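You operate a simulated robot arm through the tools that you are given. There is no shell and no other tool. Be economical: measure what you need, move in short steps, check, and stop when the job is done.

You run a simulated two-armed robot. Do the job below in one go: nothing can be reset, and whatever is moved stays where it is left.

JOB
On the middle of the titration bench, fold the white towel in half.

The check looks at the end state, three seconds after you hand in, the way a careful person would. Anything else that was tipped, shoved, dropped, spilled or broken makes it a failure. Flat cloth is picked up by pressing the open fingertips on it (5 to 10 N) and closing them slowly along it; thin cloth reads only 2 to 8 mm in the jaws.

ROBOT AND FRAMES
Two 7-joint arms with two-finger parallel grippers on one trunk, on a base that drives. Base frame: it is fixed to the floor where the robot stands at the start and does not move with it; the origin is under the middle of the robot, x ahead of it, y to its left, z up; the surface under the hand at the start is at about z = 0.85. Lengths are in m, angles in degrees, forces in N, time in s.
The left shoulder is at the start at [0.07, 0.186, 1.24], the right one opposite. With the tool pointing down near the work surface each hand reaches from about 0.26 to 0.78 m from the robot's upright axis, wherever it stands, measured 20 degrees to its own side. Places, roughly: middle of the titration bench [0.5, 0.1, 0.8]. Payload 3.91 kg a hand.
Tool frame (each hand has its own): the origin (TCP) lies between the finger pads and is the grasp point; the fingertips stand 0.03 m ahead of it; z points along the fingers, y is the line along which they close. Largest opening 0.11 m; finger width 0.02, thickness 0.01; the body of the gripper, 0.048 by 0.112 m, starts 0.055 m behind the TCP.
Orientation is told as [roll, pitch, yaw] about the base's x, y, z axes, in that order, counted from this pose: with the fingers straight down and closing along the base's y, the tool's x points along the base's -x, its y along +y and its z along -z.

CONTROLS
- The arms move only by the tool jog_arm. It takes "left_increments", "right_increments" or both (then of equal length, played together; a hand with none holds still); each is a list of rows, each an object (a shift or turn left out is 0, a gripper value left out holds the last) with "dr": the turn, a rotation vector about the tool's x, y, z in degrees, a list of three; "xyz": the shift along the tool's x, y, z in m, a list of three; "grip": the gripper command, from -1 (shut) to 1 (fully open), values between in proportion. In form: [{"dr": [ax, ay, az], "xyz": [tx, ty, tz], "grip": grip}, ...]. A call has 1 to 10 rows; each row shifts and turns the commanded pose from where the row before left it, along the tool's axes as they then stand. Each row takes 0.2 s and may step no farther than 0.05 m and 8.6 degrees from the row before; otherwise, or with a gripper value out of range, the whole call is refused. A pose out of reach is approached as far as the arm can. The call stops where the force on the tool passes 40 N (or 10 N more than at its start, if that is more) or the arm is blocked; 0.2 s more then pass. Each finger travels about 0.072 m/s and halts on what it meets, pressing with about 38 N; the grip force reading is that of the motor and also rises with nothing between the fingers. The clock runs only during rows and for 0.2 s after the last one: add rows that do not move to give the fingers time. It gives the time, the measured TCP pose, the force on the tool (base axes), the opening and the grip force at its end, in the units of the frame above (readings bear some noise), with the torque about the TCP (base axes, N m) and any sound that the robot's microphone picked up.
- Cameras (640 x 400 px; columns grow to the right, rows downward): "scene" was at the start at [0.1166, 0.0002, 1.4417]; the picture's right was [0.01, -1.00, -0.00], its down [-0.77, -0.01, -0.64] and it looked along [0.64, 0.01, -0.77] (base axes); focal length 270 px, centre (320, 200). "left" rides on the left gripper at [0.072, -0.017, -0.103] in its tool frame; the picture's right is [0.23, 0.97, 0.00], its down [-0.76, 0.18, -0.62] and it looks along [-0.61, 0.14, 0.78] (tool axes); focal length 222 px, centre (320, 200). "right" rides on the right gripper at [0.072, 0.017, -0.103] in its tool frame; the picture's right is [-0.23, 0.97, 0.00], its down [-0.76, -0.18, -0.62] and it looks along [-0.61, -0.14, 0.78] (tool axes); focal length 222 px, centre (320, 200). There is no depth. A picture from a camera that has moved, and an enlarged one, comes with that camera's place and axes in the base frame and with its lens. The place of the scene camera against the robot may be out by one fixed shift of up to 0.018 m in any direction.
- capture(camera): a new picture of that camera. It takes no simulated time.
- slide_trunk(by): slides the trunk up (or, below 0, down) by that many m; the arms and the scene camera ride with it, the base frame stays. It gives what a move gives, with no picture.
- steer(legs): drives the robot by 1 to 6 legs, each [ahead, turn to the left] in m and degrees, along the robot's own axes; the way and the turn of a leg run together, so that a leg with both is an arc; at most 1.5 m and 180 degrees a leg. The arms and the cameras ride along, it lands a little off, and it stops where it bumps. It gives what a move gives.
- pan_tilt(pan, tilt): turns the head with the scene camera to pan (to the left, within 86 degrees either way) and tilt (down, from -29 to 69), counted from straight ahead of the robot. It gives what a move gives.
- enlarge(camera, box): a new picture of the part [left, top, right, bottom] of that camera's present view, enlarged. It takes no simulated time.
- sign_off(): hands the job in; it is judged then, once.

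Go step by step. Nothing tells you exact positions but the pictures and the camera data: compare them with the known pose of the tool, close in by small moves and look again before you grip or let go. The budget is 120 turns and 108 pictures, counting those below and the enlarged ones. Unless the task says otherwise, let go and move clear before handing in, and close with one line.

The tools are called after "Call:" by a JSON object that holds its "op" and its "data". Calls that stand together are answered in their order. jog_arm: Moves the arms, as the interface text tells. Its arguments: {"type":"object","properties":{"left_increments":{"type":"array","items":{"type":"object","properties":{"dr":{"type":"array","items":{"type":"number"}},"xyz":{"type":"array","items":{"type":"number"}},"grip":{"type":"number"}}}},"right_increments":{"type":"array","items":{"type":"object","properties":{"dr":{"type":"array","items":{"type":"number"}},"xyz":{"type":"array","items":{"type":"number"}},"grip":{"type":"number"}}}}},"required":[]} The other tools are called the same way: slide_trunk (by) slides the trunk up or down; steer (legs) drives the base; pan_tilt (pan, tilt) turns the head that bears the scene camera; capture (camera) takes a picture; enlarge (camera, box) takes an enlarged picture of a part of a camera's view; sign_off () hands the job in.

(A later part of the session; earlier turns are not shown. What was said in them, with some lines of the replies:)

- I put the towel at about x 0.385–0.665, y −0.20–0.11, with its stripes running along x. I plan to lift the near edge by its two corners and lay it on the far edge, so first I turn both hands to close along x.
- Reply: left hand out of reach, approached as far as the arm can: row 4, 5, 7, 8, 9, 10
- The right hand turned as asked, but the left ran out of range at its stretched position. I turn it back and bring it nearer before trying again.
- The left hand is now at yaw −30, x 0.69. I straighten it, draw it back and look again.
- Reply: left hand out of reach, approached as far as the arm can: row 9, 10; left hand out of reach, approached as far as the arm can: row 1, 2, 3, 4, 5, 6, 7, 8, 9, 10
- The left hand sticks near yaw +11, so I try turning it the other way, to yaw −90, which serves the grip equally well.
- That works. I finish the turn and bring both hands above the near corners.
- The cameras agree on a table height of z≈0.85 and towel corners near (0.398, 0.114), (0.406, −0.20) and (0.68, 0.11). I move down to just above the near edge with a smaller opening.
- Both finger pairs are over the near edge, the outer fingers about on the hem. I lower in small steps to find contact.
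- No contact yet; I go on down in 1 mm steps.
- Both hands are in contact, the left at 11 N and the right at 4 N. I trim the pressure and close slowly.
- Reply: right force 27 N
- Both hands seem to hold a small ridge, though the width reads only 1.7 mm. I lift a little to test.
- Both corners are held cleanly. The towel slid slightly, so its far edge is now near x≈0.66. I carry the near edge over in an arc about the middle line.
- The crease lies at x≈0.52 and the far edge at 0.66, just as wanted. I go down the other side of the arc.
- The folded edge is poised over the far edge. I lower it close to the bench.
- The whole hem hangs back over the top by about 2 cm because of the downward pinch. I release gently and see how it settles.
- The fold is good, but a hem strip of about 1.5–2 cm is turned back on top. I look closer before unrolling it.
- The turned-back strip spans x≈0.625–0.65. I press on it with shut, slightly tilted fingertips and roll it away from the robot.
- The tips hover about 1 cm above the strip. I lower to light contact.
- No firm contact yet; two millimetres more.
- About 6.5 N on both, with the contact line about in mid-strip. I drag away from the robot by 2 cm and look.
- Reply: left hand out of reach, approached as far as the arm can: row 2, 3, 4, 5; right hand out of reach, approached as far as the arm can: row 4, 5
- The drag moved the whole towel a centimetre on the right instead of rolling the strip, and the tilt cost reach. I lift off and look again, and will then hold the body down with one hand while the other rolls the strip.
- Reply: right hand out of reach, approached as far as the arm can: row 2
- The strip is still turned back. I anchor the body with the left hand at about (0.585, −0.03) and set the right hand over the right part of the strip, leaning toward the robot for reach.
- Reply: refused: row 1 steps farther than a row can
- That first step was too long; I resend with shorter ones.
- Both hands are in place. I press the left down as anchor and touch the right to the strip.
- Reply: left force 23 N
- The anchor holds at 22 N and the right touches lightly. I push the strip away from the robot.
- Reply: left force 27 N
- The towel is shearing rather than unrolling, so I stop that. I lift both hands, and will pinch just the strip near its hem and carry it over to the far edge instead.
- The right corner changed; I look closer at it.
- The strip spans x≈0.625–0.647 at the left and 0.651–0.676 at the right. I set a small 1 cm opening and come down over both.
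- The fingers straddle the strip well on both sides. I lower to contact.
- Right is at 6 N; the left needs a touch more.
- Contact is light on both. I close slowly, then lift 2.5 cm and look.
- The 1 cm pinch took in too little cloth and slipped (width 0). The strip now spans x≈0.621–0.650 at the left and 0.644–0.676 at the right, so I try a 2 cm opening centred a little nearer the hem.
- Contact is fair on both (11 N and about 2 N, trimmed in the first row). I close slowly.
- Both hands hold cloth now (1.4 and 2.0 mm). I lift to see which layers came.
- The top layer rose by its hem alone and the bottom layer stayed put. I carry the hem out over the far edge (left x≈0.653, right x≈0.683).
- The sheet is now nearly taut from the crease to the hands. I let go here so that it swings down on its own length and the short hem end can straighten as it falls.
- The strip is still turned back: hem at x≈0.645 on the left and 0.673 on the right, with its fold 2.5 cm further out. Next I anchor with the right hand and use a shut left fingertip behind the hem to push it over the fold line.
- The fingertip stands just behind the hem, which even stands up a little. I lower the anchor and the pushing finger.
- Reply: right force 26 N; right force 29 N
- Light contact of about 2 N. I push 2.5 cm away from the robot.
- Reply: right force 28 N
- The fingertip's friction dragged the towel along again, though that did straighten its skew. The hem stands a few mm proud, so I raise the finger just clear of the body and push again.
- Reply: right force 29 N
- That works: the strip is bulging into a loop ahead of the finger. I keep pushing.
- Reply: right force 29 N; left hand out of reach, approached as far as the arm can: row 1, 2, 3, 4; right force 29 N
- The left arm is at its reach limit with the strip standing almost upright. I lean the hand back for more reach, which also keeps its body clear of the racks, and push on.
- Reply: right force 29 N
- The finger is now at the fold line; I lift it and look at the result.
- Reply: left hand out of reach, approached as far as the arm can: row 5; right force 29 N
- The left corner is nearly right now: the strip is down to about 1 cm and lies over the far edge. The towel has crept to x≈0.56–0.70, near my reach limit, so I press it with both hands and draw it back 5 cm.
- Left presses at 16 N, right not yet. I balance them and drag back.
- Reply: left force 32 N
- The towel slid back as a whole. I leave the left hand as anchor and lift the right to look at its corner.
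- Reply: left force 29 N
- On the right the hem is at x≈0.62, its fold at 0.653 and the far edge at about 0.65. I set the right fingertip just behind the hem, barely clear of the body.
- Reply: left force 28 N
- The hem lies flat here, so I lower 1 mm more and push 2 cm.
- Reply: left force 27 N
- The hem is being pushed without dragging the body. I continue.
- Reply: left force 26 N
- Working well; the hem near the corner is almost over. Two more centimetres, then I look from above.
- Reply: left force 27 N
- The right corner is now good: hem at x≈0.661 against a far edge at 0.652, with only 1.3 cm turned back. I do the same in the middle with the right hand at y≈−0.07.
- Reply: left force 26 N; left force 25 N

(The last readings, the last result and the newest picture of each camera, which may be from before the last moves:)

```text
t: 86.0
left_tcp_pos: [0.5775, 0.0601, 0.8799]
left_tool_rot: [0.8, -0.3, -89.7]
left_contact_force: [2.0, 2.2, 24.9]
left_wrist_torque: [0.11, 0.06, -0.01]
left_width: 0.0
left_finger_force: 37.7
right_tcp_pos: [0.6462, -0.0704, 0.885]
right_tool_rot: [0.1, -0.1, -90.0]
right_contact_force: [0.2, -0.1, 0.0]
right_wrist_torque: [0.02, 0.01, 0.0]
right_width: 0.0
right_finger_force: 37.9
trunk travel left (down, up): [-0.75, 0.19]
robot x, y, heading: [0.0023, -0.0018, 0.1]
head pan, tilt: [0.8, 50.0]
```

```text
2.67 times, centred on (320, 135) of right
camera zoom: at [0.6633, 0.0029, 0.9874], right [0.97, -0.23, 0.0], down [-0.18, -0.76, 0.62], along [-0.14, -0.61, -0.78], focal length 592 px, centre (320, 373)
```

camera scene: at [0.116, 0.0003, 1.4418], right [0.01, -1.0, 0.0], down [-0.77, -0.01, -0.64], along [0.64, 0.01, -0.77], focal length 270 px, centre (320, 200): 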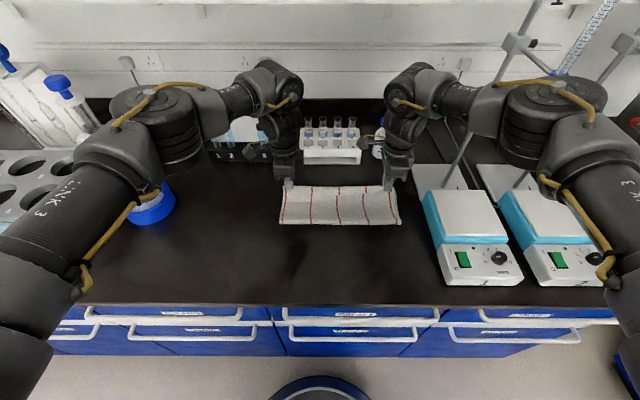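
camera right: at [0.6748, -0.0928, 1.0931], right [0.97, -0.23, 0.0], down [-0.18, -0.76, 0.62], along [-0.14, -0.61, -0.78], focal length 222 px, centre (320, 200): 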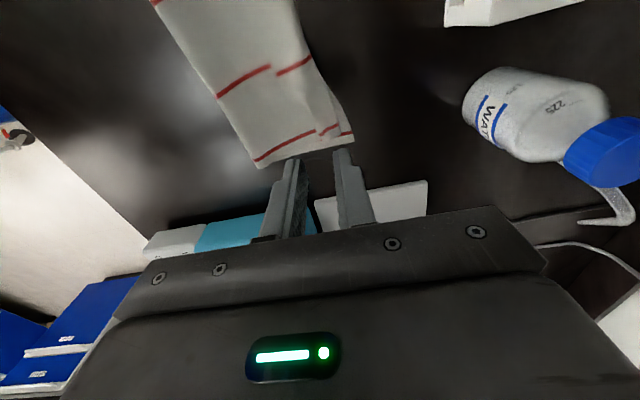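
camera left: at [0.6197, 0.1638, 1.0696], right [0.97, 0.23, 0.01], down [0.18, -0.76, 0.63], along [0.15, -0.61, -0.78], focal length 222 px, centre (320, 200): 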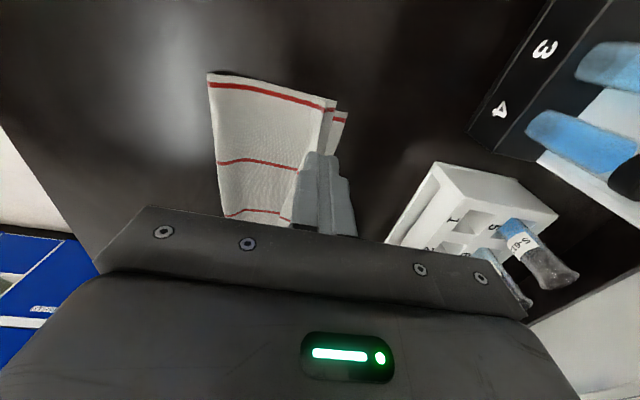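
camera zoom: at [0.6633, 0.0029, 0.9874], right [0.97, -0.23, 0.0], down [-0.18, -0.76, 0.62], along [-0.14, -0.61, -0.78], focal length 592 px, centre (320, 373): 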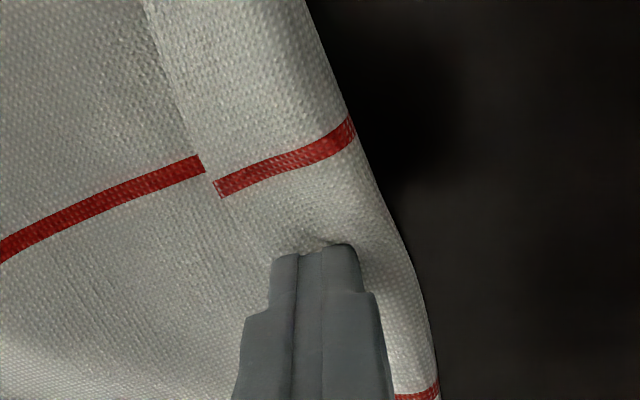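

Call:
{"op": "jog_arm", "data": {"right_increments": [{"xyz": [0, 0.005, 0]}, {"xyz": [0, 0.005, 0]}, {"xyz": [0, 0.004, 0]}, {}, {"xyz": [0, 0, -0.03]}, {"xyz": [-0.03, -0.02, -0.03]}, {"xyz": [-0.04, -0.02, -0.02]}, {"xyz": [-0.04, 0, 0]}]}}

Call:
{"op": "capture", "data": {"camera": "scene"}}

Call:
{"op": "enlarge", "data": {"camera": "scene", "box": [270, 170, 410, 230]}}

```text
t: 87.8
left_tcp_pos: [0.5769, 0.0605, 0.8814]
left_tool_rot: [0.8, -0.1, -89.7]
left_contact_force: [1.2, 4.1, 23.8]
left_wrist_torque: [0.16, 0.07, 0.01]
left_width: 0.0
left_finger_force: 37.8
right_tcp_pos: [0.621, -0.1814, 0.9652]
right_tool_rot: [0.1, 0.1, -90.0]
right_contact_force: [-0.6, 0.8, 0.6]
right_wrist_torque: [0.01, -0.02, 0.0]
right_width: 0.0001
right_finger_force: 37.2
trunk travel left (down, up): [-0.75, 0.19]
robot x, y, heading: [-0.0018, -0.0013, -0.1]
head pan, tilt: [0.8, 50.0]
```

```text
20 pictures are left
camera scene: at [0.1137, -0.0015, 1.4421], right [0.01, -1.0, 0.0], down [-0.77, -0.01, -0.64], along [0.64, 0.01, -0.77], focal length 270 px, centre (320, 200)
```

scene: 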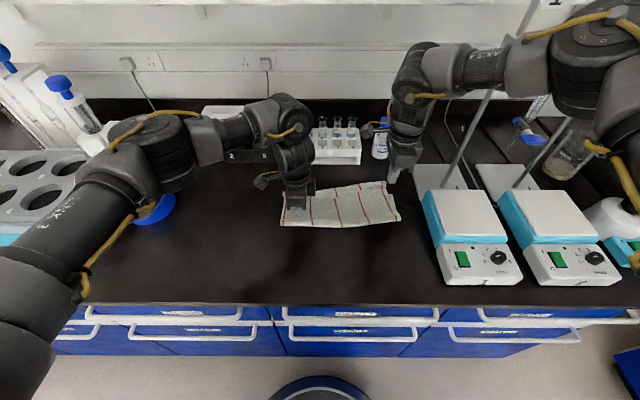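

```text
4.57 times, centred on (340, 200) of scene
camera zoom: at [0.1137, -0.0015, 1.4421], right [0.01, -1.0, 0.0], down [-0.77, -0.01, -0.64], along [0.64, 0.01, -0.77], focal length 1236 px, centre (229, 200)
```

zoom: 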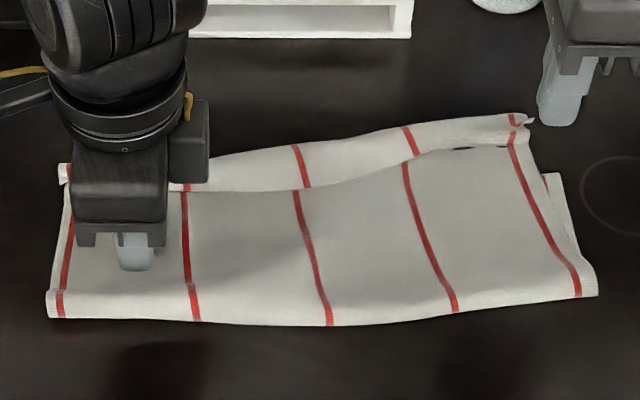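

The strip is now narrow on the right, but the top layer there overshoots the bottom one by about 4 cm. I look with the right camera, then pick up that corner and set it back.

Call:
{"op": "enlarge", "data": {"camera": "right", "box": [200, 20, 400, 170]}}

```text
2.67 times, centred on (300, 95) of right
camera zoom: at [0.638, -0.1082, 1.0677], right [0.97, -0.23, 0.0], down [-0.18, -0.76, 0.62], along [-0.14, -0.6, -0.78], focal length 592 px, centre (373, 480)
```

zoom: 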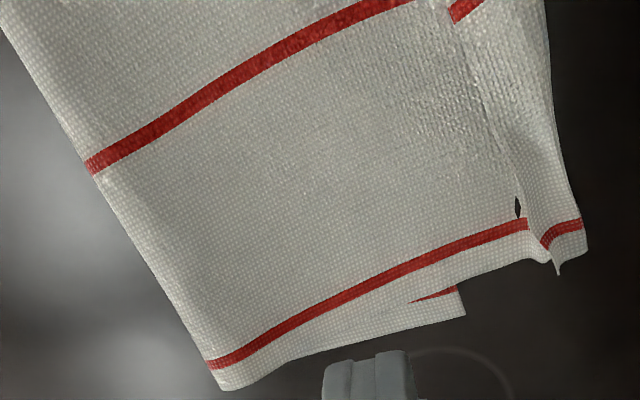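

The right top edge is at x≈0.69 and the bottom corner at x≈0.652. I pinch the top layer's end, which overhangs bare bench, at (0.684, −0.165).

Call:
{"op": "jog_arm", "data": {"right_increments": [{"xyz": [0.008, 0.032, 0], "grip": -0.54}, {"xyz": [0.008, 0.031, 0]}, {"xyz": [0, 0, 0.03]}, {"xyz": [0, 0, 0.03]}, {"xyz": [0, 0, 0.018]}, {"xyz": [0, 0, 0.003]}, {"xyz": [0, 0, 0.001]}, {}]}}

```text
t: 89.6
left_tcp_pos: [0.5776, 0.0607, 0.8803]
left_tool_rot: [0.8, -0.3, -89.7]
left_contact_force: [1.2, 1.1, 24.0]
left_wrist_torque: [0.08, 0.05, -0.04]
left_width: 0.0
left_finger_force: 37.1
right_tcp_pos: [0.684, -0.1636, 0.882]
right_tool_rot: [0.1, 0.0, -90.0]
right_contact_force: [-0.5, 0.4, -0.3]
right_wrist_torque: [-0.02, 0.0, 0.0]
right_width: 0.0252
right_finger_force: 0.2
trunk travel left (down, up): [-0.75, 0.19]
robot x, y, heading: [-0.0041, -0.0036, 0.3]
head pan, tilt: [0.8, 50.0]
```

Call:
{"op": "jog_arm", "data": {"right_increments": [{"xyz": [0, 0, 0.001]}, {"xyz": [0, 0, 0.001]}, {}, {}]}}

```text
t: 90.6
left_tcp_pos: [0.5752, 0.0611, 0.8821]
left_tool_rot: [0.9, -0.2, -89.7]
left_contact_force: [2.6, 1.3, 22.9]
left_wrist_torque: [0.12, 0.05, -0.01]
left_width: 0.0
left_finger_force: 38.1
right_tcp_pos: [0.6833, -0.1649, 0.8812]
right_tool_rot: [0.2, 0.0, -90.1]
right_contact_force: [-0.7, 0.1, 4.2]
right_wrist_torque: [0.01, 0.05, -0.01]
right_width: 0.0256
right_finger_force: 0.6
trunk travel left (down, up): [-0.75, 0.19]
robot x, y, heading: [0.0018, -0.0018, -0.1]
head pan, tilt: [0.8, 50.0]
```

Call:
{"op": "jog_arm", "data": {"right_increments": [{"xyz": [0, 0, 0.0002], "grip": -0.6}, {"grip": -0.66}, {"grip": -0.72}, {"grip": -0.78}, {"grip": -0.84}, {"grip": -0.9}, {"grip": -0.95}, {"grip": -1}, {}, {}]}}

```text
t: 92.8
left_tcp_pos: [0.5758, 0.0602, 0.8821]
left_tool_rot: [0.9, -0.3, -89.7]
left_contact_force: [4.5, -0.4, 15.6]
left_wrist_torque: [0.01, -0.05, -0.04]
left_width: 0.0
left_finger_force: 37.4
right_tcp_pos: [0.6842, -0.1639, 0.8808]
right_tool_rot: [0.2, 0.0, -90.0]
right_contact_force: [1.1, 1.3, 14.8]
right_wrist_torque: [0.01, 0.09, -0.04]
right_width: 0.0019
right_finger_force: 37.9
trunk travel left (down, up): [-0.75, 0.19]
robot x, y, heading: [-0.0012, -0.0017, 0.1]
head pan, tilt: [0.8, 50.0]
```

It holds (1.9 mm). I lift it, bring it back 3.5 cm and 1 cm to the right, and look before lowering.

Call:
{"op": "jog_arm", "data": {"right_increments": [{"xyz": [0, 0, -0.012]}, {"xyz": [0, 0, -0.015]}, {"xyz": [0, -0.005, -0.013]}, {"xyz": [-0.002, -0.01, -0.005]}, {"xyz": [-0.004, -0.01, 0]}, {"xyz": [-0.004, -0.01, 0.01]}, {}]}}

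Call:
{"op": "enlarge", "data": {"camera": "scene", "box": [270, 170, 410, 230]}}

Call:
{"op": "enlarge", "data": {"camera": "right", "box": [180, 20, 420, 200]}}

```text
t: 94.4
left_tcp_pos: [0.5766, 0.0621, 0.8816]
left_tool_rot: [0.8, -0.3, -89.8]
left_contact_force: [0.1, 0.6, 23.3]
left_wrist_torque: [0.09, 0.05, -0.02]
left_width: 0.0001
left_finger_force: 38.2
right_tcp_pos: [0.6484, -0.1735, 0.9167]
right_tool_rot: [0.1, 0.0, -90.0]
right_contact_force: [-0.2, -0.3, 0.1]
right_wrist_torque: [0.0, 0.03, 0.01]
right_width: 0.0021
right_finger_force: 38.2
trunk travel left (down, up): [-0.75, 0.19]
robot x, y, heading: [0.0015, -0.0026, -0.0]
head pan, tilt: [0.8, 50.0]
```

```text
4.57 times, centred on (340, 200) of scene
camera zoom: at [0.1136, 0.0005, 1.4421], right [0.01, -1.0, 0.0], down [-0.77, -0.01, -0.64], along [0.64, 0.01, -0.77], focal length 1236 px, centre (229, 200)
```

zoom: 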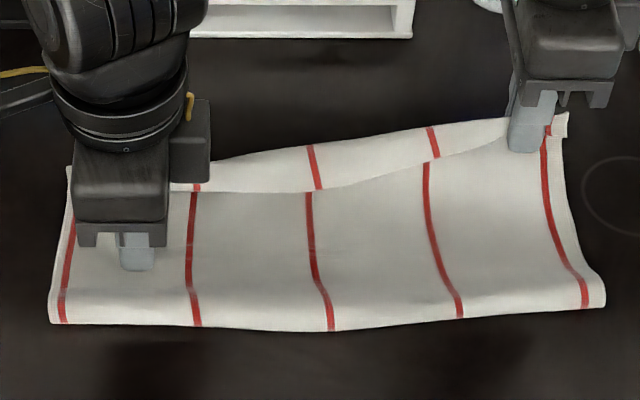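

```text
2.22 times, centred on (300, 110) of right
camera zoom: at [0.665, -0.1006, 1.0179], right [0.97, -0.23, 0.0], down [-0.18, -0.76, 0.62], along [-0.14, -0.61, -0.78], focal length 494 px, centre (364, 400)
```

zoom: 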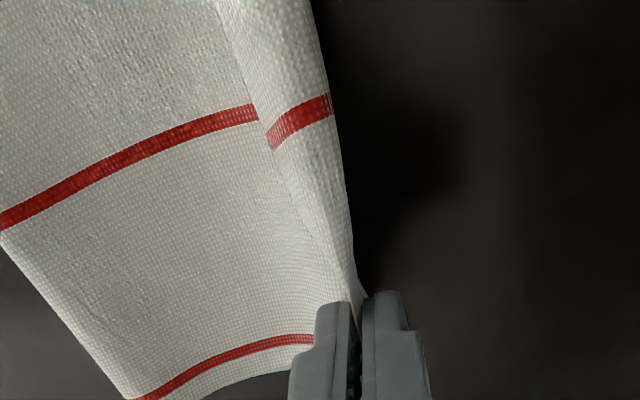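

Good; the jaws are over the bottom edge line. I lower and release.

Call:
{"op": "jog_arm", "data": {"right_increments": [{"xyz": [0, 0, 0.01]}, {"xyz": [0, 0, 0.01]}, {"xyz": [0, 0, 0.008]}, {"grip": -0.9}, {"grip": -0.75}, {"grip": -0.6}, {"xyz": [0, 0, -0.03]}, {"xyz": [0, -0.02, -0.03]}, {"xyz": [0, -0.02, -0.03]}]}}

Call:
{"op": "enlarge", "data": {"camera": "right", "box": [180, 20, 420, 200]}}

Call:
{"op": "enlarge", "data": {"camera": "scene", "box": [270, 170, 410, 230]}}

```text
t: 96.4
left_tcp_pos: [0.5761, 0.0606, 0.8803]
left_tool_rot: [0.9, -0.3, -89.7]
left_contact_force: [0.4, 1.6, 23.3]
left_wrist_torque: [0.09, 0.07, 0.02]
left_width: 0.0
left_finger_force: 37.9
right_tcp_pos: [0.6077, -0.1741, 0.9779]
right_tool_rot: [0.0, 0.0, -90.1]
right_contact_force: [-1.1, 0.7, 0.0]
right_wrist_torque: [0.01, -0.02, 0.01]
right_width: 0.0218
right_finger_force: 0.0
trunk travel left (down, up): [-0.75, 0.19]
robot x, y, heading: [-0.0004, -0.0026, -0.1]
head pan, tilt: [0.8, 50.0]
```

```text
2.22 times, centred on (300, 110) of right
camera zoom: at [0.6238, -0.1013, 1.0798], right [0.97, -0.23, 0.0], down [-0.18, -0.76, 0.62], along [-0.14, -0.61, -0.78], focal length 494 px, centre (364, 400)
```

zoom: 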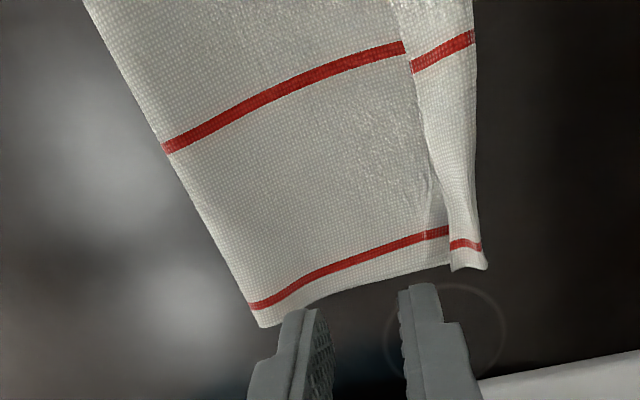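

```text
4.57 times, centred on (340, 200) of scene
camera zoom: at [0.1133, 0.0004, 1.442], right [0.01, -1.0, 0.0], down [-0.76, -0.01, -0.64], along [0.64, 0.01, -0.77], focal length 1236 px, centre (229, 200)
```

zoom: 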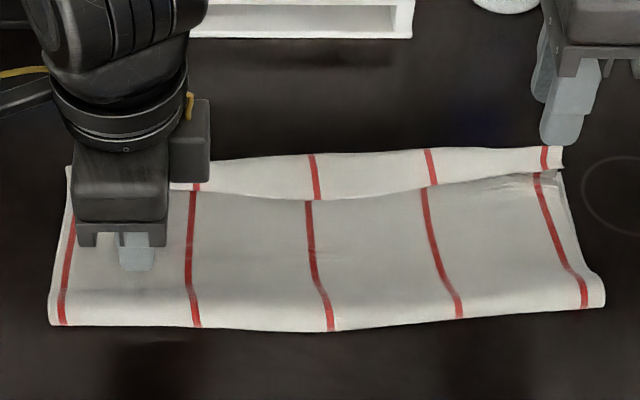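

The right corner now lies well: fold at 0.657, hem at 0.643, far edge at about 0.652. I lift the left hand clear and look at the whole towel.

Call:
{"op": "jog_arm", "data": {"left_increments": [{"xyz": [0, 0, -0.03]}, {"xyz": [0, 0, -0.04]}, {"xyz": [0.02, 0.02, -0.03]}, {"xyz": [0.02, 0.02, -0.02]}, {}], "right_increments": [{"xyz": [0, 0, -0.03]}, {"xyz": [0, 0, -0.03]}, {}, {}, {}]}}

Call:
{"op": "enlarge", "data": {"camera": "left", "box": [160, 20, 400, 200]}}

Call:
{"op": "enlarge", "data": {"camera": "scene", "box": [270, 170, 410, 230]}}

```text
t: 97.6
left_tcp_pos: [0.6184, 0.102, 1.0002]
left_tool_rot: [0.7, -0.3, -89.7]
left_contact_force: [0.1, 0.2, 0.8]
left_wrist_torque: [-0.01, -0.02, 0.0]
left_width: 0.0002
left_finger_force: 38.0
right_tcp_pos: [0.6109, -0.1771, 1.0368]
right_tool_rot: [0.0, 0.0, -90.0]
right_contact_force: [0.7, -0.6, -0.7]
right_wrist_torque: [0.01, -0.01, -0.01]
right_width: 0.0217
right_finger_force: 0.1
trunk travel left (down, up): [-0.75, 0.19]
robot x, y, heading: [-0.0027, 0.0008, 0.1]
head pan, tilt: [0.8, 50.0]
```

```text
2.22 times, centred on (280, 110) of left
camera zoom: at [0.5991, 0.1748, 1.102], right [0.97, 0.23, 0.01], down [0.17, -0.76, 0.63], along [0.15, -0.61, -0.78], focal length 494 px, centre (409, 400)
```

zoom: 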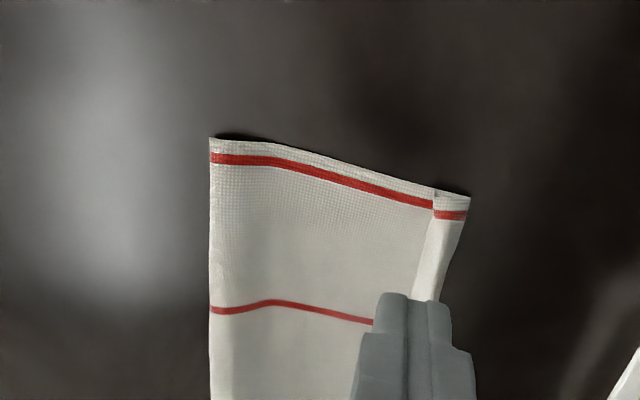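

```text
4.57 times, centred on (340, 200) of scene
camera zoom: at [0.1159, 0.0, 1.4418], right [0.01, -1.0, 0.0], down [-0.77, -0.01, -0.64], along [0.64, 0.01, -0.77], focal length 1236 px, centre (229, 200)
```

zoom: 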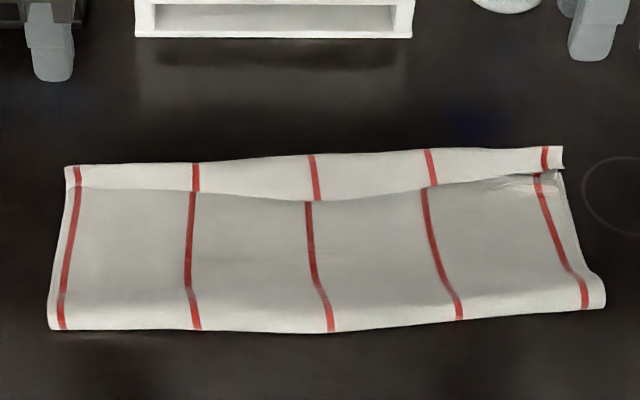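

The towel lies as a neat half-fold on the bench. Both near corners sit within about 2 cm of the far ones, nothing else has moved, and both hands are open or clear above it, so I hand in.

Call:
{"op": "sign_off", "data": {}}

```text
The job is handed in.
```

The towel is folded in half on the bench, near edge over far edge. The top hem is still turned back on itself by about 1.5 to 2.5 cm; I couldn't roll it fully flat. The near corners ended about 1 to 2 cm from where I put the far edge. I saw nothing else on the bench moved, and both hands are lifted clear.
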